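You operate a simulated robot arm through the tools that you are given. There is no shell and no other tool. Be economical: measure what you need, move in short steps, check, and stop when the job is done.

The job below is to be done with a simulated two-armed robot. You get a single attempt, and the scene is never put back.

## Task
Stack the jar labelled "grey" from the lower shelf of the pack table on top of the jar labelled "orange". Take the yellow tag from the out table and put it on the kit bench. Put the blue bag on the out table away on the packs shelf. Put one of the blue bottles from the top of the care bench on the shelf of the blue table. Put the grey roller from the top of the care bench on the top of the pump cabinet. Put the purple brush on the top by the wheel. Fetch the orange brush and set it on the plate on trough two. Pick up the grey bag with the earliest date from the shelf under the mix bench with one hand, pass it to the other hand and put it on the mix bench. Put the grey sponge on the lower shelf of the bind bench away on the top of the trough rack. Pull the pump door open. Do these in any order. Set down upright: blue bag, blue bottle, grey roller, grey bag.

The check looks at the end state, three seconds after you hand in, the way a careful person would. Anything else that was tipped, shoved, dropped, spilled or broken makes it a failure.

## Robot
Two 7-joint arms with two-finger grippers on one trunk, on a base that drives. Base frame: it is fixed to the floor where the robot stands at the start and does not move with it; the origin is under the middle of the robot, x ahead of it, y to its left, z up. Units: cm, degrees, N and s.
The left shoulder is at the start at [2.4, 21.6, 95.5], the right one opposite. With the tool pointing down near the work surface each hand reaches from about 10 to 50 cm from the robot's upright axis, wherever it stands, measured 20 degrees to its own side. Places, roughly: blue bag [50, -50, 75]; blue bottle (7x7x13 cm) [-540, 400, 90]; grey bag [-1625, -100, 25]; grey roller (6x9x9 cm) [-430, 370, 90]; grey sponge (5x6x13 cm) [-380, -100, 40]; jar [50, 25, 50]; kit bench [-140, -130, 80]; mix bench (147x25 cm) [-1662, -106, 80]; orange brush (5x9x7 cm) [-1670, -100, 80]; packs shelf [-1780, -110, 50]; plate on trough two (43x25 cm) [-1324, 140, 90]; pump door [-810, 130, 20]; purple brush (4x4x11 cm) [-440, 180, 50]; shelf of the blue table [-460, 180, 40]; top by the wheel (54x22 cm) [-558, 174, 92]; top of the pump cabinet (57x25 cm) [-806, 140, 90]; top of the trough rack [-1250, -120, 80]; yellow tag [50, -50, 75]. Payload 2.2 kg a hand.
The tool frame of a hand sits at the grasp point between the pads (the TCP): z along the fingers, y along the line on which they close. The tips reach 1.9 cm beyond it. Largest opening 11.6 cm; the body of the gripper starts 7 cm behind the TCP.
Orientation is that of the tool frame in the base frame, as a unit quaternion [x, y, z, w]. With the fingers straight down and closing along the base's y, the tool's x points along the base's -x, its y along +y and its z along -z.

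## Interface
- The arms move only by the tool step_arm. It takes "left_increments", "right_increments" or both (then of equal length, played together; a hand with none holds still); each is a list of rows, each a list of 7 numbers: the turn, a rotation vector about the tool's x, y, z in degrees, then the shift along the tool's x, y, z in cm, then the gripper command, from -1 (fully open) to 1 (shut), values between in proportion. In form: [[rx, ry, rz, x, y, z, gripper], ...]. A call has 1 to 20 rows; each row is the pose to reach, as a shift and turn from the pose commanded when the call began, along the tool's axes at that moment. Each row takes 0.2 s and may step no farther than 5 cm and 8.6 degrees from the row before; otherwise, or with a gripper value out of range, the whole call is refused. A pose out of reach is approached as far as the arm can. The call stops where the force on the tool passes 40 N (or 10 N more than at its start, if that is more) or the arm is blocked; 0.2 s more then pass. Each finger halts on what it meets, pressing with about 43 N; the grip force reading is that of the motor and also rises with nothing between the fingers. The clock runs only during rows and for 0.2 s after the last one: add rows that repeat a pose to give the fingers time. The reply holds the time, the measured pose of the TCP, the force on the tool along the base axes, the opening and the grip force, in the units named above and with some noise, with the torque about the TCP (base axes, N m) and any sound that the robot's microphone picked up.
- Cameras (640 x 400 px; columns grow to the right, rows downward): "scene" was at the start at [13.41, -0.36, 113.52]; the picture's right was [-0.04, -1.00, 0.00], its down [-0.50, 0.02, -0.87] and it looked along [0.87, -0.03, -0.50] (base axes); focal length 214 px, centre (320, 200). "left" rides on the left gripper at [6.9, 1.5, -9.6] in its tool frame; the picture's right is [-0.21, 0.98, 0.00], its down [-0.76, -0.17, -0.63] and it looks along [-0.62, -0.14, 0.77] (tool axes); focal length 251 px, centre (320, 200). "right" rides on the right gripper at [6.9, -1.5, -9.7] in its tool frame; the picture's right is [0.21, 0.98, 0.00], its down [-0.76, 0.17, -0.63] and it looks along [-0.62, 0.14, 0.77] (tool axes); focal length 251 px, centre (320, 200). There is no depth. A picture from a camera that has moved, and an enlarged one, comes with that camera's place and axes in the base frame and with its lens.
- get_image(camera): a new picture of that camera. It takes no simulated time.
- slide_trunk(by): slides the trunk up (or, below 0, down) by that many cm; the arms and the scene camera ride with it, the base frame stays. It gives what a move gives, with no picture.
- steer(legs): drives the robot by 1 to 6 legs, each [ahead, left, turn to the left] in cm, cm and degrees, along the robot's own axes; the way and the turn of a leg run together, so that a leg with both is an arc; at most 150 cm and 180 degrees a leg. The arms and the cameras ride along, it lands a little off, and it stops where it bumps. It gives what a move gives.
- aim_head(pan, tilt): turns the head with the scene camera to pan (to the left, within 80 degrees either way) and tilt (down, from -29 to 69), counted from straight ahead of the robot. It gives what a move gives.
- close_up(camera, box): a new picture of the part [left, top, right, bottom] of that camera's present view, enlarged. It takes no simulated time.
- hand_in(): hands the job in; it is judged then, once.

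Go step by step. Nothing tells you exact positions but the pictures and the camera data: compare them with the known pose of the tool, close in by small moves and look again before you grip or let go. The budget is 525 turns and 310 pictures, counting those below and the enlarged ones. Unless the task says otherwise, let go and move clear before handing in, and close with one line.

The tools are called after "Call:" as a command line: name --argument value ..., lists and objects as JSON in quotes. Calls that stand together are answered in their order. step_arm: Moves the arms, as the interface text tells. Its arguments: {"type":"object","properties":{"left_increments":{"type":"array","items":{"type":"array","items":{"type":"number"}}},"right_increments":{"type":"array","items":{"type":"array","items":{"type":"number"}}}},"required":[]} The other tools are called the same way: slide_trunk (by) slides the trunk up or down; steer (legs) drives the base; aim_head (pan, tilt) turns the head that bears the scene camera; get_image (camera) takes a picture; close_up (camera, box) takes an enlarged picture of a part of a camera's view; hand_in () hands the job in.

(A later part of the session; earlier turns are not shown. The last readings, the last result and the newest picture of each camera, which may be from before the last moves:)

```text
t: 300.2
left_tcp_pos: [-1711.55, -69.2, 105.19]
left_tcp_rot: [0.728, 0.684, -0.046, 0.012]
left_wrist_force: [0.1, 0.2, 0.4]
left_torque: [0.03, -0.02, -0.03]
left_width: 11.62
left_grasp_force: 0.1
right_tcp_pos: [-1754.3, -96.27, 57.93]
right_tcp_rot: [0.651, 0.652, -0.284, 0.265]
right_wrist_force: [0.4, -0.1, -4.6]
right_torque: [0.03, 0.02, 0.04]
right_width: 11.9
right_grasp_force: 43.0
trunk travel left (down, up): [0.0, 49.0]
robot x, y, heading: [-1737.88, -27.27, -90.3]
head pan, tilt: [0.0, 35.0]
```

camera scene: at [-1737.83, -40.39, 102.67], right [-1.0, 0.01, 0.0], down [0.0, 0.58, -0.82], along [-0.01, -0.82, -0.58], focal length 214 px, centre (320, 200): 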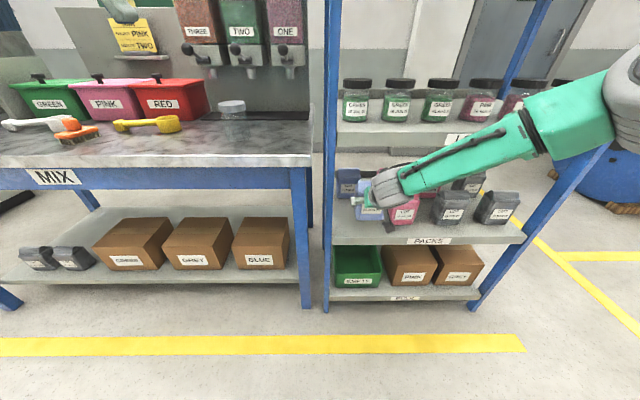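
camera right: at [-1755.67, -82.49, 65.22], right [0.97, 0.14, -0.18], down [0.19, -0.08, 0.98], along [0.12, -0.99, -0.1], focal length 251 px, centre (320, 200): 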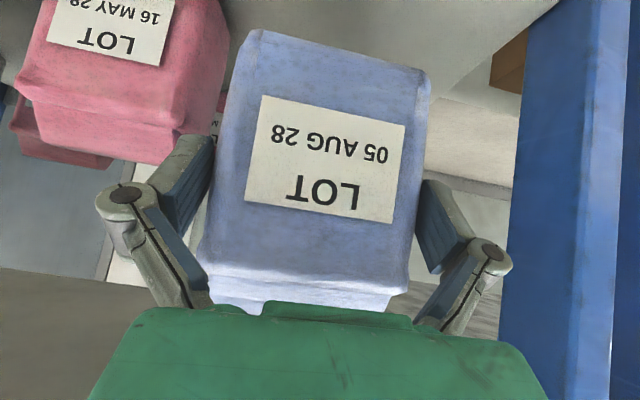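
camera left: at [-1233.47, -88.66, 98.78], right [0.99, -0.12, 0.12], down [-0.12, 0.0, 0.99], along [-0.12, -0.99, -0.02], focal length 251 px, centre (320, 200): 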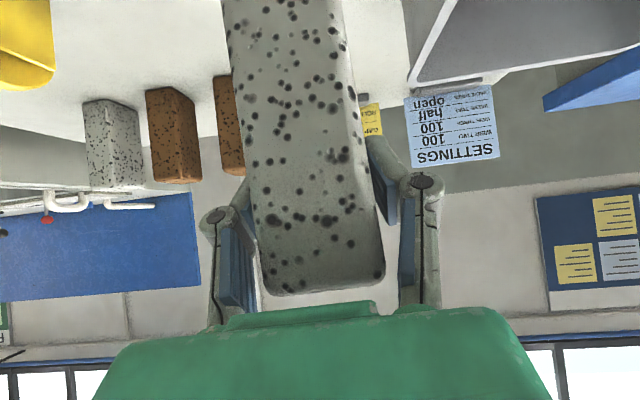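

Call:
step_arm --right_increments '[[0, 0, 0, 0.25, 0, 0.25, 1], [0, 0, 0, 0.5, 0, 0.5, 1], [0, 0, 0, 0.5, 0, 0.5, 1]]'

Call:
step_arm --right_increments '[[0, 0, 0, 0.25, 0, 0.25, 1], [0, 0, 0, 0.4, 0, 0.4, 1], [0, 0, 0, 0.4, 0, 0.4, 1]]'

```text
t: 301.0
left_tcp_pos: [-1711.62, -69.24, 105.17]
left_tcp_rot: [0.727, 0.685, -0.045, 0.012]
left_wrist_force: [-0.1, -0.5, 0.5]
left_torque: [0.0, 0.0, 0.01]
left_width: 11.57
left_grasp_force: 0.0
right_tcp_pos: [-1754.36, -96.23, 57.35]
right_tcp_rot: [0.652, 0.651, -0.284, 0.264]
right_wrist_force: [-0.4, -0.4, -3.7]
right_torque: [0.04, -0.02, 0.02]
right_width: 11.91
right_grasp_force: 42.4
trunk travel left (down, up): [0.0, 49.0]
robot x, y, heading: [-1737.94, -26.8, -90.3]
head pan, tilt: [0.0, 35.0]
```

```text
t: 301.8
left_tcp_pos: [-1711.57, -69.08, 105.19]
left_tcp_rot: [0.728, 0.684, -0.045, 0.012]
left_wrist_force: [-0.1, -0.3, 0.3]
left_torque: [0.0, 0.01, 0.0]
left_width: 11.6
left_grasp_force: 0.1
right_tcp_pos: [-1754.39, -96.27, 56.89]
right_tcp_rot: [0.651, 0.652, -0.283, 0.265]
right_wrist_force: [0.2, 0.5, -5.2]
right_torque: [0.05, -0.02, 0.01]
right_width: 11.93
right_grasp_force: 42.7
trunk travel left (down, up): [0.0, 49.0]
robot x, y, heading: [-1737.85, -27.19, -90.5]
head pan, tilt: [0.0, 35.0]
```

Call:
step_arm --right_increments '[[0, 0, 0, 0.25, 0, 0.25, 1], [0, 0, 0, 0.5, 0, 0.5, 1], [0, 0, 0, 0.5, 0, 0.5, 1]]'

Call:
close_up --camera "scene" --box '[320, 160, 440, 235]'

```text
t: 302.6
left_tcp_pos: [-1711.53, -68.9, 105.37]
left_tcp_rot: [0.728, 0.684, -0.045, 0.012]
left_wrist_force: [-0.7, -0.2, -0.4]
left_torque: [-0.01, 0.01, 0.02]
left_width: 11.59
left_grasp_force: 0.2
right_tcp_pos: [-1754.45, -96.29, 56.52]
right_tcp_rot: [0.651, 0.65, -0.285, 0.268]
right_wrist_force: [1.1, 2.7, 16.6]
right_torque: [-0.8, -0.99, 0.17]
right_width: 11.96
right_grasp_force: 42.9
trunk travel left (down, up): [0.0, 49.0]
robot x, y, heading: [-1737.99, -27.09, -90.5]
head pan, tilt: [0.0, 35.0]
```

```text
5.33 times, centred on (380, 198) of scene
camera zoom: at [-1737.76, -40.05, 102.74], right [-1.0, 0.01, 0.0], down [0.0, 0.57, -0.82], along [-0.01, -0.82, -0.57], focal length 1144 px, centre (0, 213)
```

zoom: 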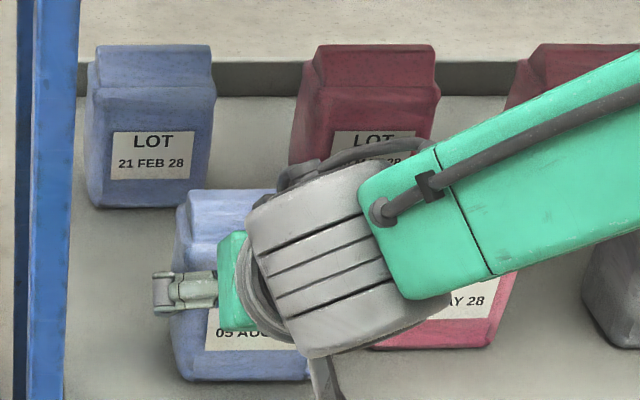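

Contact is felt (17 N). I'll release and check.

Call:
step_arm --right_increments '[[0, 0, 0, 0.1, 0, 0.1, 0.5], [0, 0, 0, 0.1, 0, 0.1, 0], [0, 0, 0, 0.1, 0, 0.1, -0.5], [0, 0, 0, 0.1, 0, 0.1, -1], [0, 0, 0, 0.1, 0, 0.1, -1], [0, 0, 0, 0.1, 0, 0.1, -1]]'

Call:
get_image --camera "right"

```text
t: 304.0
left_tcp_pos: [-1711.59, -68.88, 105.44]
left_tcp_rot: [0.727, 0.685, -0.046, 0.013]
left_wrist_force: [0.6, 0.0, -0.8]
left_torque: [-0.02, 0.01, -0.01]
left_width: 11.64
left_grasp_force: 0.1
right_tcp_pos: [-1754.59, -96.29, 56.28]
right_tcp_rot: [0.652, 0.65, -0.286, 0.266]
right_wrist_force: [-8.2, 3.6, 28.0]
right_torque: [-1.25, -1.04, -0.18]
right_width: 11.92
right_grasp_force: 43.1
trunk travel left (down, up): [0.0, 49.0]
robot x, y, heading: [-1737.8, -27.52, -90.4]
head pan, tilt: [0.0, 35.0]
```

```text
222 pictures are left
camera right: at [-1755.97, -84.58, 58.08], right [0.97, 0.14, -0.18], down [0.19, -0.07, 0.98], along [0.12, -0.99, -0.1], focal length 251 px, centre (320, 200)
```

right: 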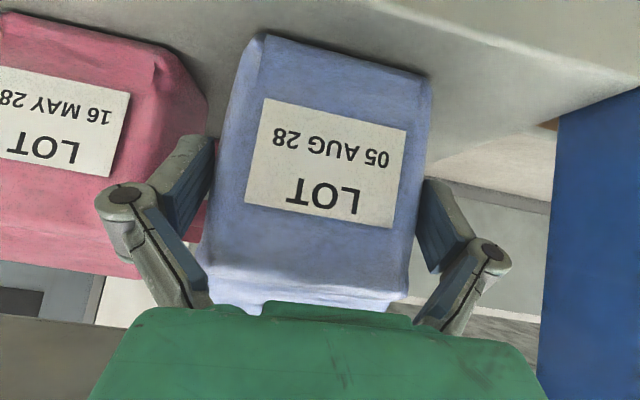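

The fingers have not opened yet, with the grip still reading 43 N. I'll ease the downward pressure and give the opening more time.

Call:
step_arm --right_increments '[[0, 0, 0, -0.15, 0, -0.15, -1], [0, 0, 0, -0.15, 0, -0.15, -1], [0, 0, 0, -0.15, 0, -0.15, -1], [0, 0, 0, -0.15, 0, -0.15, -1], [0, 0, 0, -0.15, 0, -0.15, -1]]'

Call:
get_image --camera "right"

```text
t: 305.2
left_tcp_pos: [-1711.69, -68.98, 105.3]
left_tcp_rot: [0.728, 0.684, -0.046, 0.012]
left_wrist_force: [-0.5, -0.6, -0.9]
left_torque: [0.01, -0.01, 0.0]
left_width: 11.6
left_grasp_force: 0.0
right_tcp_pos: [-1754.52, -96.34, 56.16]
right_tcp_rot: [0.652, 0.651, -0.284, 0.266]
right_wrist_force: [-7.9, -1.1, 20.3]
right_torque: [-1.2, -0.69, -0.44]
right_width: 11.92
right_grasp_force: 42.6
trunk travel left (down, up): [0.0, 49.0]
robot x, y, heading: [-1738.03, -27.38, -90.3]
head pan, tilt: [0.0, 35.0]
```

```text
221 pictures are left
camera right: at [-1755.91, -84.58, 58.13], right [0.97, 0.14, -0.18], down [0.19, -0.08, 0.98], along [0.12, -0.99, -0.1], focal length 251 px, centre (320, 200)
```

right: 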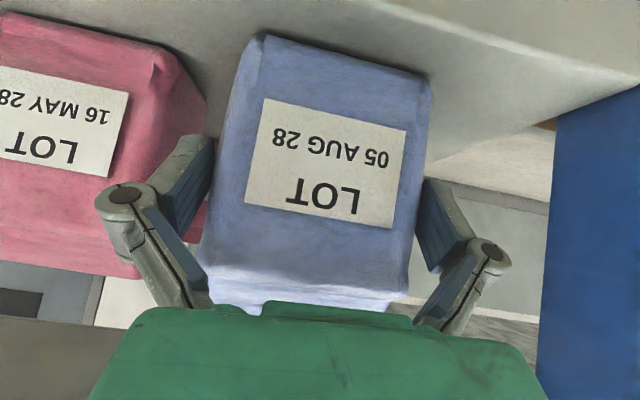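

The fingers are wrapped in an adaptive grip: the bag's shoulders wedge the finger bases open, so the "open" command has no effect. With the bag held on the shelf, I'll tip the hand flatter about the fingertips to free the shoulders.

Call:
step_arm --right_increments '[[0, -3, 0, 0, 0, 0, -1], [0, -6, 0, 0, 0, 0, -1], [0, -9, 0, 0, 0, 0, -1], [0, -9, 0, 0, 0, 0, -1]]'

Call:
get_image --camera "right"

```text
t: 306.2
left_tcp_pos: [-1711.42, -68.97, 105.33]
left_tcp_rot: [0.727, 0.685, -0.046, 0.012]
left_wrist_force: [0.9, -0.1, 0.1]
left_torque: [-0.01, 0.01, -0.01]
left_width: 11.57
left_grasp_force: 0.1
right_tcp_pos: [-1754.15, -96.24, 56.32]
right_tcp_rot: [0.627, 0.628, -0.335, 0.317]
right_wrist_force: [3.1, 8.5, 22.3]
right_torque: [0.75, -1.2, 0.33]
right_width: 11.94
right_grasp_force: 42.8
trunk travel left (down, up): [0.0, 49.0]
robot x, y, heading: [-1737.6, -27.37, -90.5]
head pan, tilt: [0.0, 35.0]
```

```text
220 pictures are left
camera right: at [-1755.75, -84.32, 56.32], right [0.97, 0.12, -0.2], down [0.19, 0.08, 0.98], along [0.13, -0.99, 0.06], focal length 251 px, centre (320, 200)
```

right: 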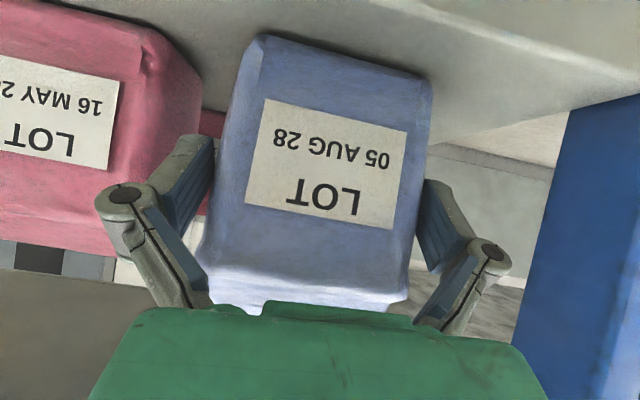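

The bag turns with the hand, so that doesn't free it. I'll rotate back to flat and try cycling the fingers shut and open.

Call:
step_arm --right_increments '[[0, 3, 0, 0, 0, 0, -1], [0, 6, 0, 0, 0, 0, -1], [0, 9, 0, 0, 0, 0, -1], [0, 9, 0, 0, 0, 0, 1], [0, 9, 0, 0, 0, 0, 1], [0, 9, 0, 0, 0, 0, -1], [0, 9, 0, 0, 0, 0, -1], [0, 9, 0, 0, 0, 0, 1], [0, 9, 0, 0, 0, 0, -1], [0, 9, 0, 0, 0, 0, 1], [0, 9, 0, 0, 0, 0, -1], [0, 9, 0, 0, 0, 0, -1], [0, 9, 0, 0, 0, 0, -1]]'

Call:
get_image --camera "right"

```text
t: 309.0
left_tcp_pos: [-1711.68, -68.98, 105.26]
left_tcp_rot: [0.727, 0.685, -0.044, 0.012]
left_wrist_force: [0.5, 0.7, -0.5]
left_torque: [0.02, 0.01, -0.02]
left_width: 11.6
left_grasp_force: 0.3
right_tcp_pos: [-1754.45, -96.3, 56.18]
right_tcp_rot: [0.652, 0.652, -0.283, 0.266]
right_wrist_force: [-3.0, 1.0, 8.5]
right_torque: [-0.41, -0.37, -0.11]
right_width: 11.91
right_grasp_force: 42.9
trunk travel left (down, up): [0.0, 49.0]
robot x, y, heading: [-1738.06, -27.07, -90.4]
head pan, tilt: [0.0, 35.0]
```

```text
219 pictures are left
camera right: at [-1755.91, -84.52, 58.08], right [0.97, 0.14, -0.18], down [0.19, -0.08, 0.98], along [0.12, -0.99, -0.1], focal length 251 px, centre (320, 200)
```

right: 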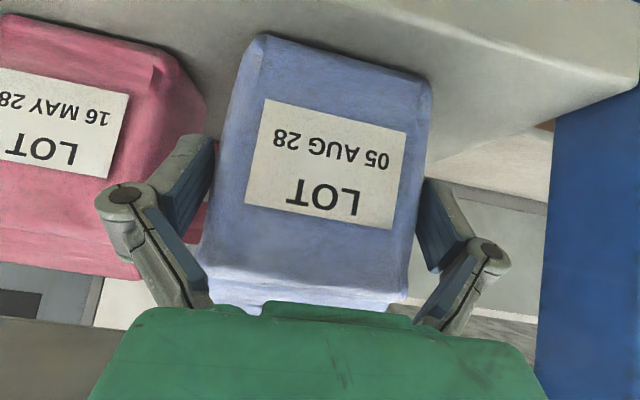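

Still wedged. The safe cure is to stand the bag on the clear end of the mix bench, pinch its ridge with the left hand, and slide the right hand off. I'll lift it out of the shelf.

Call:
step_arm --right_increments '[[0, 0, 0, -2, 0, -2, 1], [0, 0, 0, -4.5, 0, -4.5, 1], [0, 0, 0, -2.3, 0, -7.3, 1], [0, 0, 0, 0.2, 0, -9.8, 1], [0, 0, 0, 2.7, 0, -12.3, 1], [0, 0, 0, 5.2, 0, -14.8, 1], [0, 0, 0, 7.7, 0, -17.3, 1], [0, 0, 0, 10.2, 0, -19.8, 1]]'

Call:
get_image --camera "scene"

```text
t: 310.8
left_tcp_pos: [-1711.72, -69.03, 105.27]
left_tcp_rot: [0.728, 0.684, -0.045, 0.012]
left_wrist_force: [-0.5, 0.3, 0.1]
left_torque: [0.01, 0.0, 0.0]
left_width: 11.6
left_grasp_force: 0.0
right_tcp_pos: [-1754.09, -75.15, 62.57]
right_tcp_rot: [0.652, 0.651, -0.283, 0.265]
right_wrist_force: [0.1, 1.0, -4.0]
right_torque: [0.07, -0.01, -0.01]
right_width: 11.9
right_grasp_force: 42.9
trunk travel left (down, up): [0.0, 49.0]
robot x, y, heading: [-1737.94, -27.21, -90.4]
head pan, tilt: [0.0, 35.0]
```

```text
218 pictures are left
camera scene: at [-1737.85, -40.29, 102.68], right [-1.0, 0.01, 0.0], down [0.0, 0.58, -0.82], along [-0.01, -0.82, -0.58], focal length 214 px, centre (320, 200)
```

scene: 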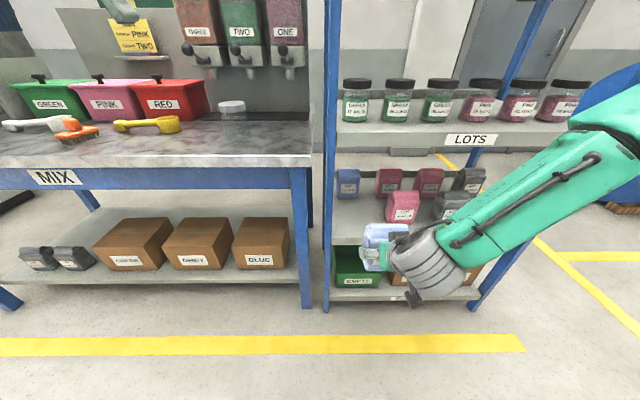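

Call:
steer --legs '[[-25, 0, 0]]'

Call:
step_arm --right_increments '[[0, 0, 0, -2.9, 0, -2.9, 1], [0, 0, 0, -5.8, 0, -5.8, 1], [0, 0, 0, -8.7, 0, -8.7, 1], [0, 0, 0, -11.6, 0, -11.6, 1], [0, 0, 0, -14.5, 0, -14.5, 1], [0, 0, 0, -17.4, 0, -17.4, 1], [0, 0, 0, -20.3, 0, -20.3, 1], [0, 0, 0, -23, 0, -23, 1]]'

Call:
steer --legs '[[0, 22, 0]]'

Call:
get_image --camera "scene"

```text
t: 312.6
left_tcp_pos: [-1711.47, -44.35, 105.24]
left_tcp_rot: [0.726, 0.686, -0.045, 0.013]
left_wrist_force: [1.0, -0.6, 0.3]
left_torque: [-0.03, 0.03, 0.01]
left_width: 11.57
left_grasp_force: 0.1
right_tcp_pos: [-1753.67, -50.64, 62.63]
right_tcp_rot: [0.65, 0.653, -0.283, 0.267]
right_wrist_force: [-0.3, 0.4, -2.6]
right_torque: [0.04, 0.0, 0.01]
right_width: 11.9
right_grasp_force: 43.0
trunk travel left (down, up): [0.0, 49.0]
robot x, y, heading: [-1737.37, -2.71, -89.8]
head pan, tilt: [0.0, 35.0]
```

```text
t: 314.4
left_tcp_pos: [-1711.36, -44.16, 105.25]
left_tcp_rot: [0.726, 0.686, -0.046, 0.014]
left_wrist_force: [0.7, -0.2, 0.0]
left_torque: [-0.01, -0.01, 0.01]
left_width: 11.59
left_grasp_force: 0.1
right_tcp_pos: [-1752.58, -50.06, 95.38]
right_tcp_rot: [0.651, 0.653, -0.283, 0.266]
right_wrist_force: [-0.4, -0.5, -5.0]
right_torque: [0.08, -0.01, 0.03]
right_width: 11.91
right_grasp_force: 42.8
trunk travel left (down, up): [0.0, 49.0]
robot x, y, heading: [-1737.51, -3.03, -90.2]
head pan, tilt: [0.0, 35.0]
```

```text
t: 316.1
left_tcp_pos: [-1690.49, -44.15, 105.63]
left_tcp_rot: [0.726, 0.686, -0.042, 0.018]
left_wrist_force: [-1.3, -0.5, -0.3]
left_torque: [0.01, -0.1, 0.03]
left_width: 11.6
left_grasp_force: 0.1
right_tcp_pos: [-1731.76, -50.13, 95.23]
right_tcp_rot: [0.652, 0.651, -0.281, 0.27]
right_wrist_force: [-0.8, 0.1, -2.8]
right_torque: [0.07, -0.07, 0.05]
right_width: 11.91
right_grasp_force: 43.0
trunk travel left (down, up): [0.0, 49.0]
robot x, y, heading: [-1716.18, -2.45, -90.2]
head pan, tilt: [0.0, 35.0]
```

```text
217 pictures are left
camera scene: at [-1716.41, -15.69, 102.69], right [-1.0, 0.0, -0.01], down [0.01, 0.58, -0.82], along [0.0, -0.82, -0.58], focal length 214 px, centre (320, 200)
```

scene: 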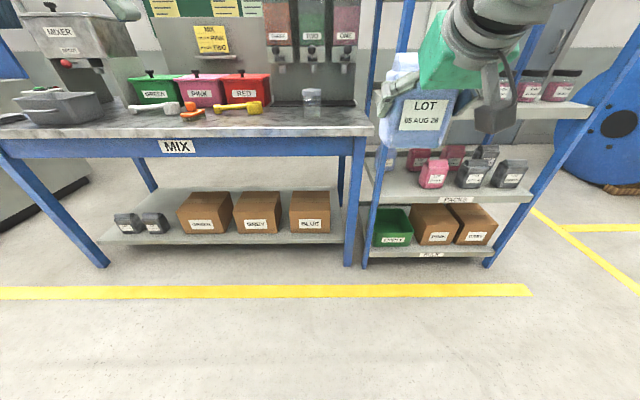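

I'll test how far the right hand can bring the bag toward the robot's centre line.

Call:
step_arm --right_increments '[[0, 0, 0, 0, 2, 0, 1], [0, 0, 0, 0, 4, 0, 1], [0, 0, 0, 0, 6, 0, 1], [0, 0, 0, 0, 8, 0, 1], [0, 0, 0, 0, 10, 0, 1], [0, 0, 0, 0, 12, 0, 1], [0, 0, 0, 0, 12, 0, 1], [0, 0, 0, 0, 12, 0, 1], [0, 0, 0, 0, 12, 0, 1]]'

```text
t: 318.1
left_tcp_pos: [-1689.3, -43.87, 105.48]
left_tcp_rot: [0.726, 0.686, -0.046, 0.015]
left_wrist_force: [1.1, 0.1, 0.4]
left_torque: [0.0, 0.02, -0.01]
left_width: 11.63
left_grasp_force: 0.1
right_tcp_pos: [-1718.77, -49.97, 95.23]
right_tcp_rot: [0.651, 0.651, -0.285, 0.267]
right_wrist_force: [0.6, 0.8, -4.0]
right_torque: [0.04, 0.03, -0.04]
right_width: 11.9
right_grasp_force: 43.8
trunk travel left (down, up): [0.0, 49.0]
robot x, y, heading: [-1716.08, -2.56, -90.4]
head pan, tilt: [0.0, 35.0]
```

The right hand reaches the centre line. I'll drive forward so the bag is over the clear front part of the mix bench.

Call:
steer --legs '[[51, 0, 0]]'

Call:
aim_head --pan 0 --tilt 50

Call:
get_image --camera "scene"

Call:
get_image --camera "right"

```text
t: 321.1
left_tcp_pos: [-1690.28, -95.38, 105.59]
left_tcp_rot: [0.727, 0.685, -0.044, 0.015]
left_wrist_force: [0.7, 0.1, -0.3]
left_torque: [0.05, -0.03, 0.02]
left_width: 11.61
left_grasp_force: 0.1
right_tcp_pos: [-1719.52, -101.2, 95.21]
right_tcp_rot: [0.653, 0.65, -0.284, 0.267]
right_wrist_force: [-0.6, -0.3, -3.9]
right_torque: [0.09, 0.0, -0.03]
right_width: 11.91
right_grasp_force: 42.8
trunk travel left (down, up): [0.0, 49.0]
robot x, y, heading: [-1715.74, -54.04, -90.3]
head pan, tilt: [0.0, 35.0]
```

```text
t: 321.8
left_tcp_pos: [-1690.29, -95.18, 105.72]
left_tcp_rot: [0.727, 0.684, -0.046, 0.016]
left_wrist_force: [0.0, -0.4, -0.1]
left_torque: [0.01, 0.05, 0.0]
left_width: 11.6
left_grasp_force: 0.0
right_tcp_pos: [-1719.56, -101.07, 95.33]
right_tcp_rot: [0.651, 0.65, -0.285, 0.269]
right_wrist_force: [0.4, -0.5, -3.7]
right_torque: [0.07, 0.04, -0.01]
right_width: 11.94
right_grasp_force: 43.0
trunk travel left (down, up): [0.0, 49.0]
robot x, y, heading: [-1716.31, -53.91, -90.5]
head pan, tilt: [0.0, 50.0]
```

```text
216 pictures are left
camera scene: at [-1716.04, -65.88, 100.53], right [-1.0, 0.01, 0.0], down [0.0, 0.77, -0.64], along [0.0, -0.64, -0.77], focal length 214 px, centre (320, 200)
```

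scene: 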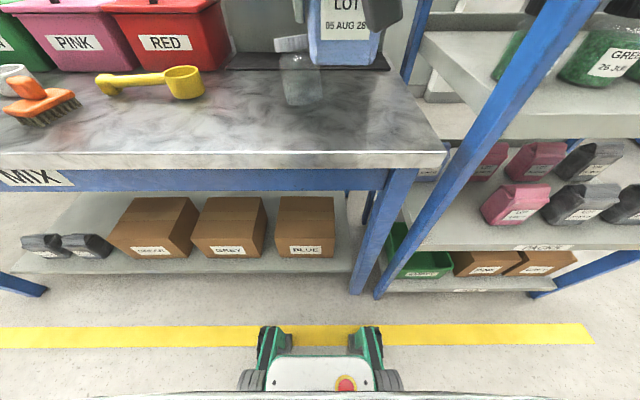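

```text
215 pictures are left
camera right: at [-1721.0, -89.39, 97.14], right [0.97, 0.14, -0.17], down [0.19, -0.07, 0.98], along [0.12, -0.99, -0.1], focal length 251 px, centre (320, 200)
```

right: 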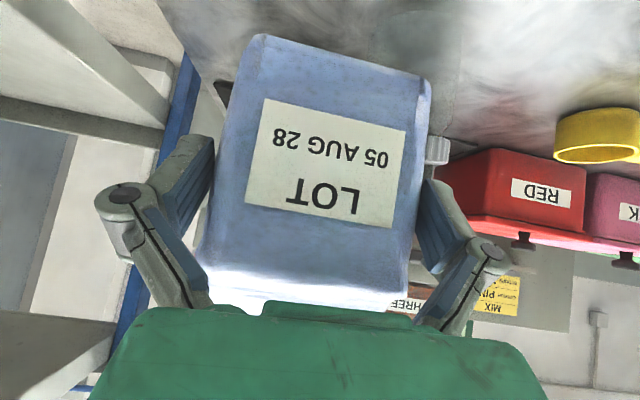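

A glass jar stands at about (−1712, −108), behind the bag. I'll back 3 cm so everything clears it, and lower the bag onto the bench's front area.

Call:
steer --legs '[[-3, 0, 0]]'

Call:
step_arm --right_increments '[[0, 0, 0, 1, 0, 1, 1], [0, 0, 0, 2, 0, 2, 1], [0, 0, 0, 3, 0, 3, 1], [0, 0, 0, 4, 0, 4, 1], [0, 0, 0, 5, 0, 5, 1], [0, 0, 0, 5.6, 0, 5.6, 1], [0, 0, 0, 5.6, 0, 5.6, 1]]'

Call:
get_image --camera "scene"

```text
t: 322.7
left_tcp_pos: [-1690.17, -91.92, 105.81]
left_tcp_rot: [0.728, 0.684, -0.046, 0.017]
left_wrist_force: [1.3, 0.9, -0.1]
left_torque: [-0.08, 0.02, 0.01]
left_width: 11.59
left_grasp_force: 0.1
right_tcp_pos: [-1719.46, -97.86, 95.38]
right_tcp_rot: [0.651, 0.65, -0.286, 0.269]
right_wrist_force: [-0.4, 1.4, -3.7]
right_torque: [0.04, 0.0, -0.01]
right_width: 11.91
right_grasp_force: 43.0
trunk travel left (down, up): [0.0, 49.0]
robot x, y, heading: [-1716.18, -50.9, -90.4]
head pan, tilt: [0.0, 50.0]
```

```text
t: 324.3
left_tcp_pos: [-1690.11, -91.93, 105.77]
left_tcp_rot: [0.727, 0.684, -0.047, 0.016]
left_wrist_force: [-0.9, -0.1, 0.1]
left_torque: [0.0, -0.01, 0.02]
left_width: 11.6
left_grasp_force: 0.1
right_tcp_pos: [-1720.36, -98.86, 87.86]
right_tcp_rot: [0.659, 0.641, -0.286, 0.27]
right_wrist_force: [-0.5, -0.1, -3.6]
right_torque: [0.08, 0.0, 0.02]
right_width: 11.91
right_grasp_force: 43.5
trunk travel left (down, up): [0.0, 49.0]
robot x, y, heading: [-1716.08, -50.79, -90.3]
head pan, tilt: [0.0, 50.0]
```

```text
214 pictures are left
camera scene: at [-1715.85, -60.92, 98.47], right [-1.0, 0.0, 0.0], down [0.0, 0.92, -0.38], along [0.0, -0.38, -0.92], focal length 214 px, centre (320, 200)
```

scene: 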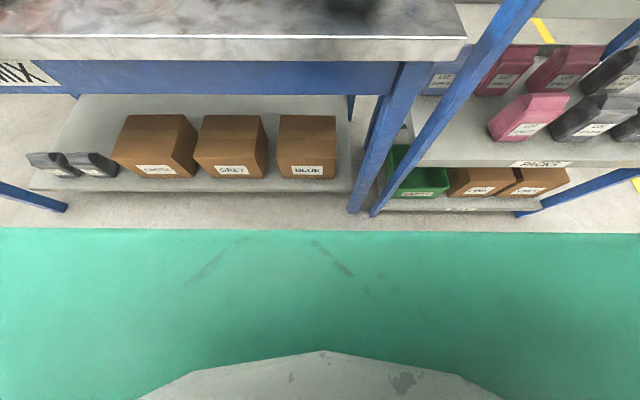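

The scene camera seems to have been pushed down by the folded right arm. I'll re-aim the head and look.

Call:
aim_head --pan 0 --tilt 30

Call:
get_image --camera "scene"

```text
t: 325.1
left_tcp_pos: [-1690.21, -91.91, 105.7]
left_tcp_rot: [0.727, 0.684, -0.047, 0.017]
left_wrist_force: [0.1, -0.3, 0.0]
left_torque: [0.01, 0.04, 0.0]
left_width: 11.62
left_grasp_force: 0.1
right_tcp_pos: [-1720.47, -98.81, 87.75]
right_tcp_rot: [0.658, 0.642, -0.286, 0.27]
right_wrist_force: [-0.6, -0.4, -3.3]
right_torque: [0.08, 0.0, -0.02]
right_width: 11.89
right_grasp_force: 43.2
trunk travel left (down, up): [0.0, 49.0]
robot x, y, heading: [-1716.08, -51.0, -90.7]
head pan, tilt: [0.0, 30.0]
```

```text
213 pictures are left
camera scene: at [-1715.84, -60.92, 98.47], right [-1.0, -0.01, 0.0], down [-0.01, 0.92, -0.38], along [0.0, -0.38, -0.92], focal length 214 px, centre (320, 200)
```

scene: 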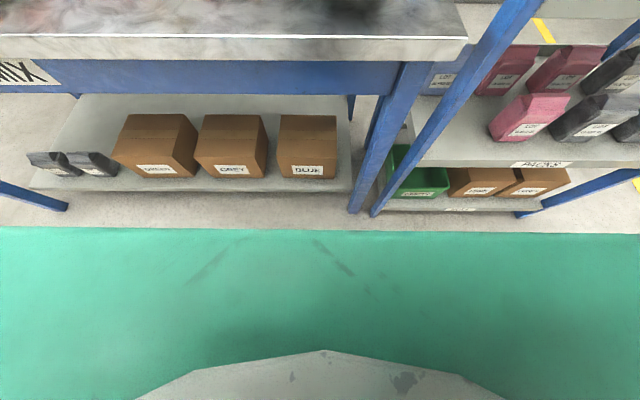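

The arm is leaning on the head. I'll lift the bag again and move it outward to free the head.

Call:
step_arm --right_increments '[[0, 0, 0, -1.5, -1, -1.5, 1], [0, 0, 0, -3, -3, -3, 1], [0, 0, 0, -5, -5, -5, 1], [0, 0, 0, -5.5, -8, -5.5, 1], [0, 0, 0, -5.5, -10, -5.5, 1]]'

Call:
get_image --camera "scene"

```text
t: 326.3
left_tcp_pos: [-1690.25, -91.9, 105.81]
left_tcp_rot: [0.728, 0.684, -0.046, 0.016]
left_wrist_force: [0.4, 0.1, 0.4]
left_torque: [-0.02, -0.04, -0.01]
left_width: 11.57
left_grasp_force: 0.1
right_tcp_pos: [-1729.64, -97.89, 95.23]
right_tcp_rot: [0.651, 0.65, -0.284, 0.269]
right_wrist_force: [-0.4, -0.1, -3.5]
right_torque: [0.05, 0.02, 0.0]
right_width: 11.91
right_grasp_force: 43.1
trunk travel left (down, up): [0.0, 49.0]
robot x, y, heading: [-1716.07, -50.59, -90.5]
head pan, tilt: [0.0, 30.0]
```

```text
212 pictures are left
camera scene: at [-1716.15, -64.2, 103.47], right [-1.0, 0.01, 0.0], down [0.0, 0.5, -0.86], along [-0.01, -0.86, -0.5], focal length 214 px, centre (320, 200)
```

scene: 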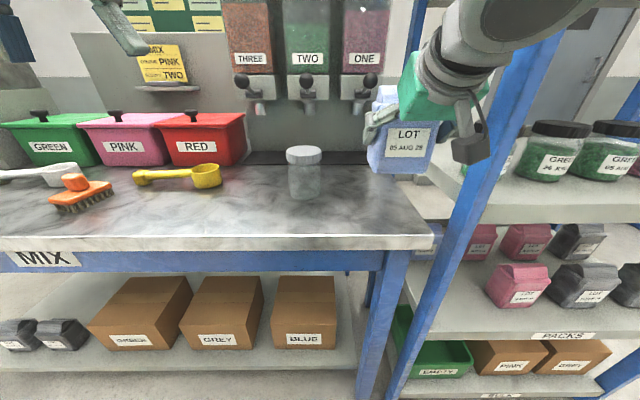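

The head is free again. I'll work farther out: back the robot 12 cm and reach forward with the right arm, keeping the elbow low.

Call:
steer --legs '[[-13, 0, 0]]'

Call:
step_arm --right_increments '[[0, 0, 0, -2, 1.5, 2, 1], [0, 0, 0, -4, 3, 4, 1], [0, 0, 0, -6, 4.5, 6, 1], [0, 0, 0, -8, 6, 8, 1], [0, 0, 0, -9.2, 7.5, 9.2, 1], [0, 0, 0, -9.2, 7.5, 9.2, 1]]'

Call:
get_image --camera "scene"

```text
t: 327.6
left_tcp_pos: [-1689.99, -79.01, 105.77]
left_tcp_rot: [0.726, 0.686, -0.047, 0.018]
left_wrist_force: [0.1, 0.1, -1.1]
left_torque: [-0.04, -0.04, -0.02]
left_width: 11.58
left_grasp_force: 0.1
right_tcp_pos: [-1729.4, -85.03, 95.31]
right_tcp_rot: [0.65, 0.651, -0.285, 0.269]
right_wrist_force: [0.1, 1.1, -2.7]
right_torque: [0.08, 0.03, 0.02]
right_width: 11.91
right_grasp_force: 42.8
trunk travel left (down, up): [0.0, 49.0]
robot x, y, heading: [-1715.85, -38.14, -90.3]
head pan, tilt: [0.0, 30.0]
```

```text
t: 329.0
left_tcp_pos: [-1689.92, -79.1, 105.52]
left_tcp_rot: [0.727, 0.685, -0.045, 0.015]
left_wrist_force: [-0.1, 0.0, -0.3]
left_torque: [0.0, 0.04, 0.0]
left_width: 11.6
left_grasp_force: 0.0
right_tcp_pos: [-1721.79, -97.83, 95.53]
right_tcp_rot: [0.651, 0.65, -0.285, 0.269]
right_wrist_force: [0.0, -0.2, -3.8]
right_torque: [0.08, 0.01, 0.0]
right_width: 11.92
right_grasp_force: 43.3
trunk travel left (down, up): [0.0, 49.0]
robot x, y, heading: [-1715.8, -38.44, -90.5]
head pan, tilt: [0.0, 30.0]
```

```text
211 pictures are left
camera scene: at [-1715.82, -51.51, 103.46], right [-1.0, 0.0, 0.0], down [0.0, 0.5, -0.86], along [-0.01, -0.86, -0.5], focal length 214 px, centre (320, 200)
```

scene: 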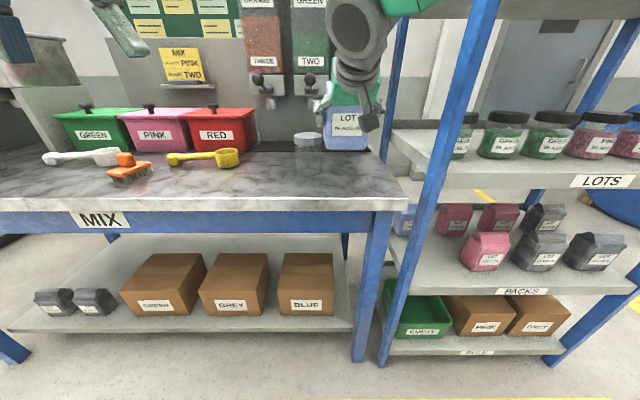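

Call:
step_arm --right_increments '[[0, 0, 0, 1, 0, 1, 1], [0, 0, 0, 2, 0, 2, 1], [0, 0, 0, 3, 0, 3, 1], [0, 0, 0, 4, 0, 4, 1], [0, 0, 0, 5, 0, 5, 1], [0, 0, 0, 5.6, 0, 5.6, 1], [0, 0, 0, 5.6, 0, 5.6, 1]]'

Call:
get_image --camera "scene"

```text
t: 330.6
left_tcp_pos: [-1690.03, -79.09, 105.52]
left_tcp_rot: [0.727, 0.685, -0.046, 0.015]
left_wrist_force: [-0.2, 1.5, -0.3]
left_torque: [0.0, 0.03, 0.0]
left_width: 11.61
left_grasp_force: 0.2
right_tcp_pos: [-1722.24, -98.29, 87.63]
right_tcp_rot: [0.651, 0.65, -0.285, 0.27]
right_wrist_force: [-0.3, -0.4, -3.8]
right_torque: [0.06, -0.02, 0.02]
right_width: 11.91
right_grasp_force: 43.3
trunk travel left (down, up): [0.0, 49.0]
robot x, y, heading: [-1715.88, -38.09, -90.4]
head pan, tilt: [0.0, 30.0]
```

```text
210 pictures are left
camera scene: at [-1715.8, -51.52, 103.46], right [-1.0, 0.01, 0.0], down [0.0, 0.5, -0.86], along [-0.01, -0.86, -0.5], focal length 214 px, centre (320, 200)
```

scene: 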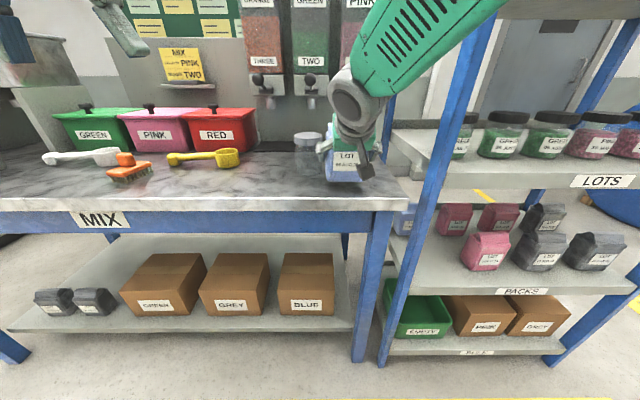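

Close to the bench. I'll lower until contact.

Call:
step_arm --right_increments '[[0, 0, 0, 0.3, 0, 0.3, 1], [0, 0, 0, 0.7, 0, 0.7, 1], [0, 0, 0, 0.7, 0, 0.7, 1]]'

Call:
step_arm --right_increments '[[0, 0, 0, 0.3, 0, 0.3, 1], [0, 0, 0, 0.5, 0, 0.5, 1], [0, 0, 0, 0.5, 0, 0.5, 1]]'

Call:
close_up --camera "scene" --box '[240, 80, 432, 200]'

```text
t: 331.4
left_tcp_pos: [-1690.01, -78.98, 105.64]
left_tcp_rot: [0.727, 0.685, -0.045, 0.016]
left_wrist_force: [-0.1, -0.2, 0.1]
left_torque: [0.03, -0.02, 0.02]
left_width: 11.6
left_grasp_force: 0.1
right_tcp_pos: [-1722.32, -98.48, 87.43]
right_tcp_rot: [0.654, 0.645, -0.281, 0.277]
right_wrist_force: [-0.7, 0.1, -4.7]
right_torque: [0.07, 0.03, 0.02]
right_width: 11.93
right_grasp_force: 43.0
trunk travel left (down, up): [0.0, 49.0]
robot x, y, heading: [-1715.85, -37.95, -90.5]
head pan, tilt: [0.0, 30.0]
```

```text
t: 332.2
left_tcp_pos: [-1690.04, -79.07, 105.69]
left_tcp_rot: [0.727, 0.685, -0.046, 0.015]
left_wrist_force: [-0.2, 0.1, 0.5]
left_torque: [-0.01, -0.01, 0.02]
left_width: 11.59
left_grasp_force: 0.1
right_tcp_pos: [-1722.73, -98.55, 86.85]
right_tcp_rot: [0.656, 0.643, -0.28, 0.28]
right_wrist_force: [1.1, -0.2, -4.4]
right_torque: [0.07, 0.0, -0.02]
right_width: 11.88
right_grasp_force: 43.0
trunk travel left (down, up): [0.0, 49.0]
robot x, y, heading: [-1716.23, -38.19, -90.4]
head pan, tilt: [0.0, 30.0]
```

```text
3.33 times, centred on (336, 140) of scene
camera zoom: at [-1715.8, -51.52, 103.46], right [-1.0, 0.0, 0.0], down [0.0, 0.5, -0.86], along [-0.01, -0.86, -0.5], focal length 715 px, centre (267, 400)
```

zoom: 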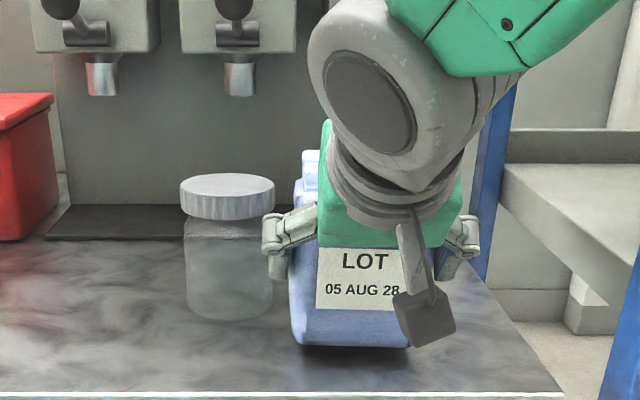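

Call:
step_arm --right_increments '[[0, 0, 0, 0.3, 0, 0.3, 1], [0, 0, 0, 0.6, 0, 0.6, 1], [0, 0, 0, 0.9, 0, 0.9, 1], [0, 0, 0, 0.9, 0, 0.9, 1]]'

Call:
get_image --camera "left"

```text
t: 333.2
left_tcp_pos: [-1689.91, -78.85, 105.74]
left_tcp_rot: [0.727, 0.685, -0.047, 0.017]
left_wrist_force: [0.0, -0.5, -0.4]
left_torque: [0.01, -0.01, 0.03]
left_width: 11.59
left_grasp_force: 0.1
right_tcp_pos: [-1722.6, -98.57, 86.34]
right_tcp_rot: [0.654, 0.641, -0.283, 0.284]
right_wrist_force: [2.6, 1.8, 16.0]
right_torque: [0.41, 0.72, -0.11]
right_width: 11.91
right_grasp_force: 43.0
trunk travel left (down, up): [0.0, 49.0]
robot x, y, heading: [-1715.99, -38.06, -90.1]
head pan, tilt: [0.0, 30.0]
```

```text
208 pictures are left
camera left: at [-1687.66, -71.32, 114.64], right [0.96, -0.27, -0.02], down [-0.18, -0.69, 0.7], along [-0.21, -0.67, -0.71], focal length 251 px, centre (320, 200)
```

left: 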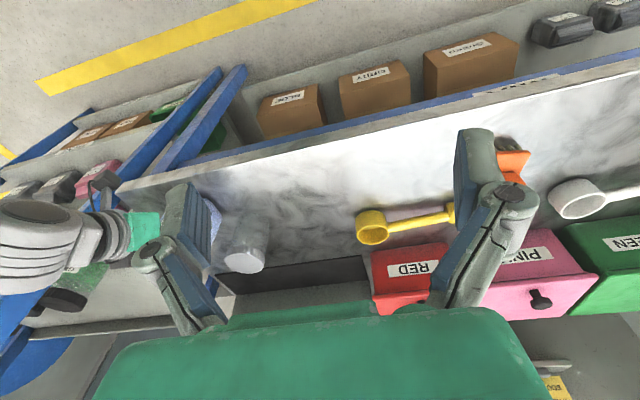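

The bag stands on the bench (16 N). Now I'll bring the left hand with its closing axis fore-aft and leaning from the left, so it can pinch the bag's ridge clear of the right wrist. First the turn.

Call:
step_arm --left_increments '[[0, 0, 8.2, -0.5, 0, -0.3, -1], [0, 0, 16.4, -1, 0, -0.6, -1], [0, 0, 24.6, -1.5, 0, -0.9, -1], [0, 0, 32.8, -2, 0, -1.2, -1], [0, 0, 41, -2.5, 0, -1.5, -1], [0, 0, 49.2, -3, 0, -1.8, -1], [0, 0, 57.4, -3.5, 0, -2, -1], [0, 0, 65.6, -4, 0, -2, -1], [0, 0, 73.8, -4.5, 0, -2, -1], [0, 0, 82, -5, 0, -2, -1], [0, 0, 90, -5, 0, -2, -1], [0, 0, 90, -5, 0, -2, -1]]'

```text
t: 335.8
left_tcp_pos: [-1690.23, -83.4, 108.37]
left_tcp_rot: [0.998, -0.031, -0.021, 0.047]
left_wrist_force: [-0.3, 0.2, -0.2]
left_torque: [-0.01, -0.06, 0.02]
left_width: 11.6
left_grasp_force: 0.0
right_tcp_pos: [-1722.61, -98.55, 85.9]
right_tcp_rot: [0.656, 0.641, -0.283, 0.281]
right_wrist_force: [6.6, -0.1, 33.5]
right_torque: [0.64, 0.55, -0.11]
right_width: 11.99
right_grasp_force: 42.9
trunk travel left (down, up): [0.0, 49.0]
robot x, y, heading: [-1715.9, -38.19, -90.3]
head pan, tilt: [0.0, 30.0]
```

Next the 45° lean, moving to a point left of and above the bag's ridge with the fingers part closed.

Call:
step_arm --left_increments '[[0.8, -6.4, -0.5, -3.2, 2.3, 1.5, 0], [1.5, -12.9, -1, -6.5, 4.5, 3.1, 0], [2.3, -19.3, -1.5, -9.7, 6.8, 4.6, 0], [3, -25.7, -2, -12.9, 9.1, 6.2, 0], [3.8, -32.1, -2.5, -16.1, 11.4, 7.7, 0], [4.5, -38.6, -3, -19.4, 13.6, 9.3, 0], [5.3, -45, -3.5, -22.6, 15.9, 10.8, 0], [5.3, -45, -3.5, -22.6, 15.9, 10.8, 0]]'

Call:
get_image --camera "left"

Call:
get_image --camera "scene"

```text
t: 337.6
left_tcp_pos: [-1713.9, -98.99, 99.77]
left_tcp_rot: [0.915, -0.016, -0.402, -0.013]
left_wrist_force: [-0.7, 0.3, -0.2]
left_torque: [0.01, 0.05, 0.01]
left_width: 5.8
left_grasp_force: 0.1
right_tcp_pos: [-1722.6, -98.59, 85.82]
right_tcp_rot: [0.657, 0.64, -0.282, 0.281]
right_wrist_force: [5.9, -1.8, 31.4]
right_torque: [-0.08, 0.67, 0.13]
right_width: 11.94
right_grasp_force: 42.8
trunk travel left (down, up): [0.0, 49.0]
robot x, y, heading: [-1716.06, -37.74, -90.4]
head pan, tilt: [0.0, 30.0]
```

```text
207 pictures are left
camera left: at [-1702.28, -101.07, 101.29], right [-0.19, -0.97, 0.15], down [-0.04, 0.16, 0.99], along [-0.98, 0.18, -0.07], focal length 251 px, centre (320, 200)
```

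left: 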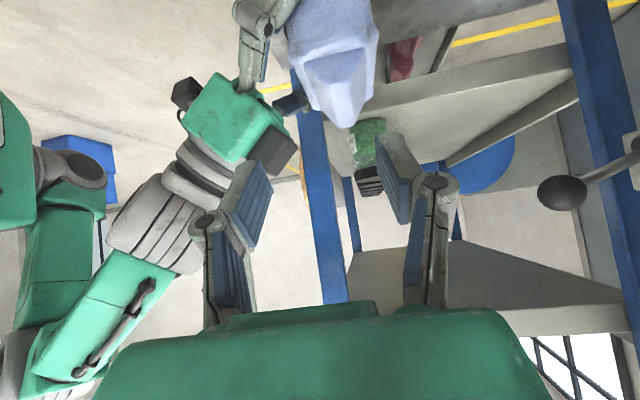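

```text
206 pictures are left
camera scene: at [-1715.67, -51.23, 103.52], right [-1.0, 0.0, 0.0], down [0.0, 0.5, -0.87], along [-0.01, -0.87, -0.5], focal length 214 px, centre (320, 200)
```

scene: 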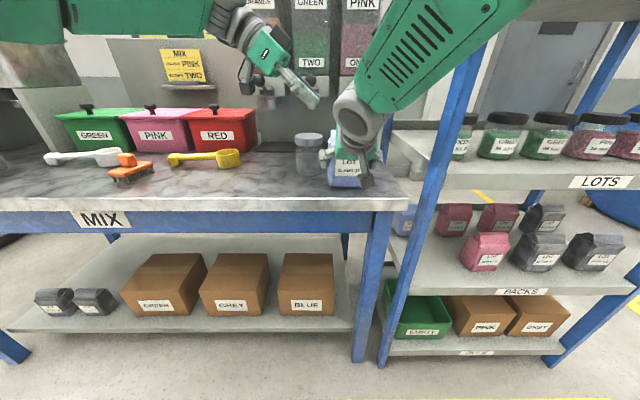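

The left fingers are lined up with the ridge (its top is at z≈95, y≈−100). I'll advance along the fingers until they straddle the ridge.

Call:
step_arm --left_increments '[[0, 0, 0, -0.2, 0.8, 2.3, 0], [0, 0, 0, -0.3, 1.5, 4.6, 0], [0, 0, 0, -0.4, 1.5, 6.8, 0], [0, 0, 0, -0.4, 1.5, 6.8, 0]]'

Call:
get_image --camera "left"

```text
t: 338.6
left_tcp_pos: [-1719.33, -100.15, 95.57]
left_tcp_rot: [0.915, -0.016, -0.402, -0.013]
left_wrist_force: [-0.6, -0.8, 0.0]
left_torque: [0.01, 0.02, 0.05]
left_width: 5.8
left_grasp_force: 0.0
right_tcp_pos: [-1722.69, -98.75, 85.91]
right_tcp_rot: [0.656, 0.642, -0.28, 0.283]
right_wrist_force: [5.2, -3.5, 30.1]
right_torque: [-0.11, 0.68, 0.15]
right_width: 11.96
right_grasp_force: 43.8
trunk travel left (down, up): [0.0, 49.0]
robot x, y, heading: [-1716.29, -37.93, -90.4]
head pan, tilt: [0.0, 30.0]
```

```text
205 pictures are left
camera left: at [-1707.69, -102.16, 96.94], right [-0.19, -0.97, 0.15], down [-0.04, 0.16, 0.99], along [-0.98, 0.18, -0.07], focal length 251 px, centre (320, 200)
```

left: 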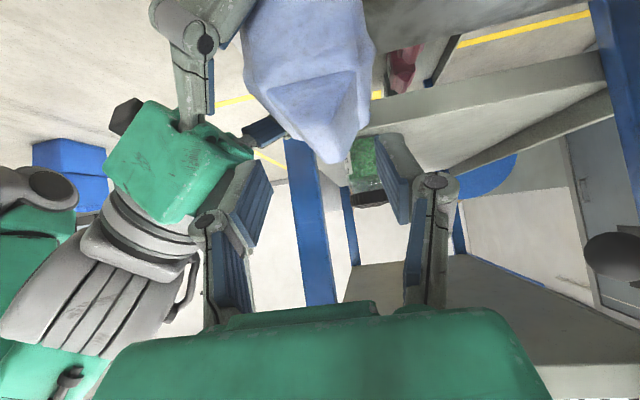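

I'll narrow the fingers to about 4 cm to clear the right palm, then advance 3 cm more.

Call:
step_arm --left_increments '[[0, 0, 0, 0, 0.5, 0, 0.3], [0, 0, 0, 0, 0.5, 0, 0.3], [0, 0, 0, 0.1, 0.5, 1, 0.3], [0, 0, 0, 0.1, 0.5, 2, 0.3], [0, 0, 0, 0.1, 0.5, 3, 0.3], [0, 0, 0, 0.1, 0.5, 3, 0.3]]'

Call:
get_image --camera "left"

```text
t: 340.0
left_tcp_pos: [-1721.65, -100.63, 93.61]
left_tcp_rot: [0.915, -0.017, -0.402, -0.014]
left_wrist_force: [-0.7, -0.1, 0.2]
left_torque: [0.0, 0.01, -0.01]
left_width: 4.05
left_grasp_force: 0.2
right_tcp_pos: [-1722.63, -98.62, 85.79]
right_tcp_rot: [0.656, 0.642, -0.28, 0.282]
right_wrist_force: [6.6, -3.1, 29.0]
right_torque: [0.11, 0.6, 0.02]
right_width: 11.95
right_grasp_force: 43.0
trunk travel left (down, up): [0.0, 49.0]
robot x, y, heading: [-1716.23, -38.33, -90.5]
head pan, tilt: [0.0, 30.0]
```

```text
204 pictures are left
camera left: at [-1709.92, -102.62, 94.94], right [-0.19, -0.97, 0.15], down [-0.04, 0.16, 0.99], along [-0.98, 0.18, -0.07], focal length 251 px, centre (320, 200)
```

left: 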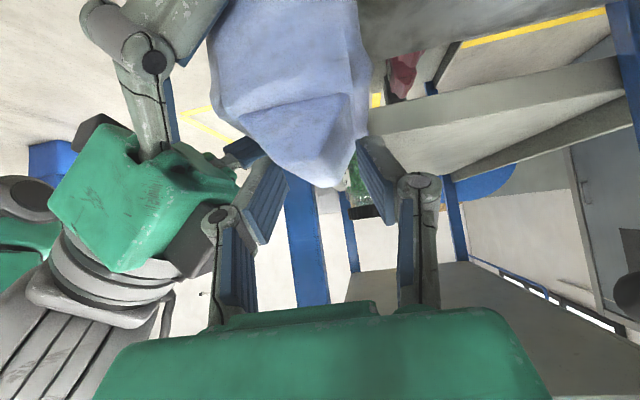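

Call:
step_arm --left_increments '[[0, 0, 0, 0.1, 0.2, 0.5, 0.3], [0, 0, 0, 0.2, 0.2, 1, 0.3], [0, 0, 0, 0.2, 0.2, 1.3, 0.3], [0, 0, 0, 0.2, 0.2, 1.3, 1], [0, 0, 0, 0.2, 0.2, 1.3, 1], [0, 0, 0, 0.2, 0.2, 1.3, 1]]'

Call:
get_image --camera "left"

```text
t: 340.8
left_tcp_pos: [-1722.7, -100.25, 93.72]
left_tcp_rot: [0.913, -0.02, -0.408, -0.013]
left_wrist_force: [0.0, 8.7, 30.0]
left_torque: [0.18, 0.17, -0.11]
left_width: 3.18
left_grasp_force: 42.9
right_tcp_pos: [-1722.87, -98.44, 85.87]
right_tcp_rot: [0.657, 0.64, -0.28, 0.283]
right_wrist_force: [6.1, -9.6, -3.8]
right_torque: [0.79, 0.78, 0.39]
right_width: 11.83
right_grasp_force: 43.0
trunk travel left (down, up): [0.0, 49.0]
robot x, y, heading: [-1716.13, -38.14, -90.3]
head pan, tilt: [0.0, 30.0]
stopped in row 4 (left hand): the force on the tool passed its limit at 52 N (the readings are from after the stop); the commanded pose is now the measured one
```

```text
203 pictures are left
camera left: at [-1711.02, -102.46, 94.95], right [-0.19, -0.97, 0.15], down [-0.03, 0.16, 0.99], along [-0.98, 0.18, -0.05], focal length 251 px, centre (320, 200)
```

left: 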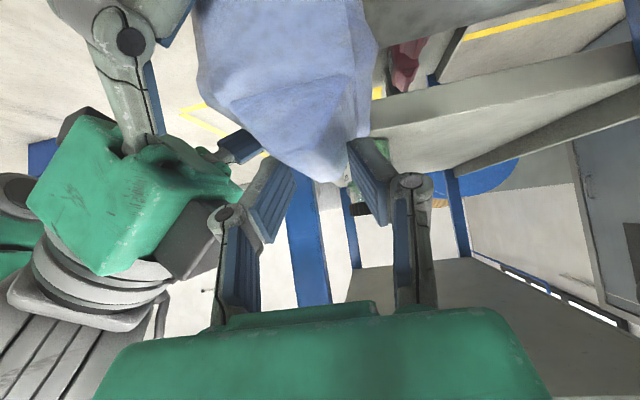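

The left hand has pinched the ridge. Now I'll pull the right hand straight back in small steps with "open" commanded.

Call:
step_arm --right_increments '[[0, 0, 0, 0, 0, -0.3, -1], [0, 0, 0, 0, 0, -0.6, -1], [0, 0, 0, 0, 0, -0.9, -1], [0, 0, 0, 0, 0, -1.2, -1], [0, 0, 0, 0, 0, -1.5, -1]]'

```text
t: 341.2
left_tcp_pos: [-1722.77, -100.28, 94.57]
left_tcp_rot: [0.911, -0.02, -0.412, -0.006]
left_wrist_force: [1.8, -4.7, 31.6]
left_torque: [-0.11, -0.24, 0.07]
left_width: 1.92
left_grasp_force: 42.8
right_tcp_pos: [-1722.91, -98.26, 86.23]
right_tcp_rot: [0.66, 0.638, -0.278, 0.284]
right_wrist_force: [2.4, 1.7, 0.2]
right_torque: [-0.01, 0.01, 0.05]
right_width: 11.8
right_grasp_force: 0.0
trunk travel left (down, up): [0.0, 49.0]
robot x, y, heading: [-1715.78, -38.27, -90.2]
head pan, tilt: [0.0, 30.0]
stopped in row 2 (left hand): the force on the tool passed its limit at 43 N (the readings are from after the stop); the commanded pose is now the measured one
```

The right grip has let go (0 N). I'll check before moving further.

Call:
get_image --camera "right"

Call:
get_image --camera "left"

```text
202 pictures are left
camera right: at [-1724.41, -86.43, 87.75], right [0.98, 0.12, -0.14], down [0.14, -0.06, 0.99], along [0.11, -0.99, -0.08], focal length 251 px, centre (320, 200)
```

right: 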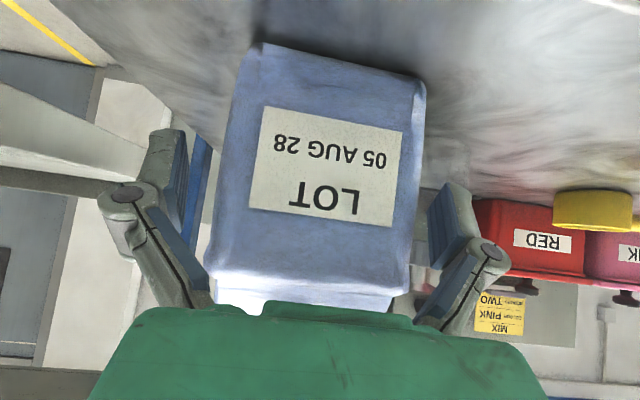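

```text
201 pictures are left
camera left: at [-1711.1, -102.35, 95.77], right [-0.18, -0.97, 0.17], down [-0.02, 0.17, 0.98], along [-0.98, 0.18, -0.05], focal length 251 px, centre (320, 200)
```

left: 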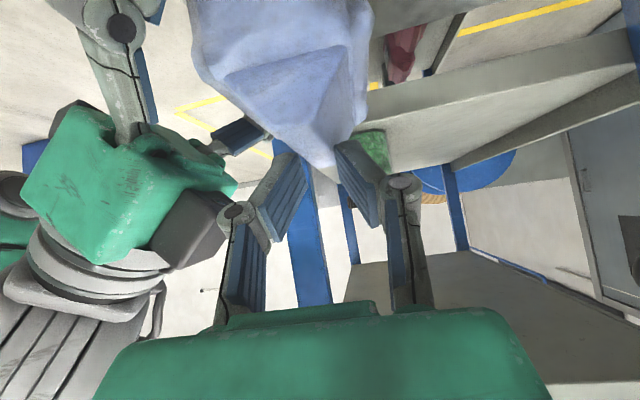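

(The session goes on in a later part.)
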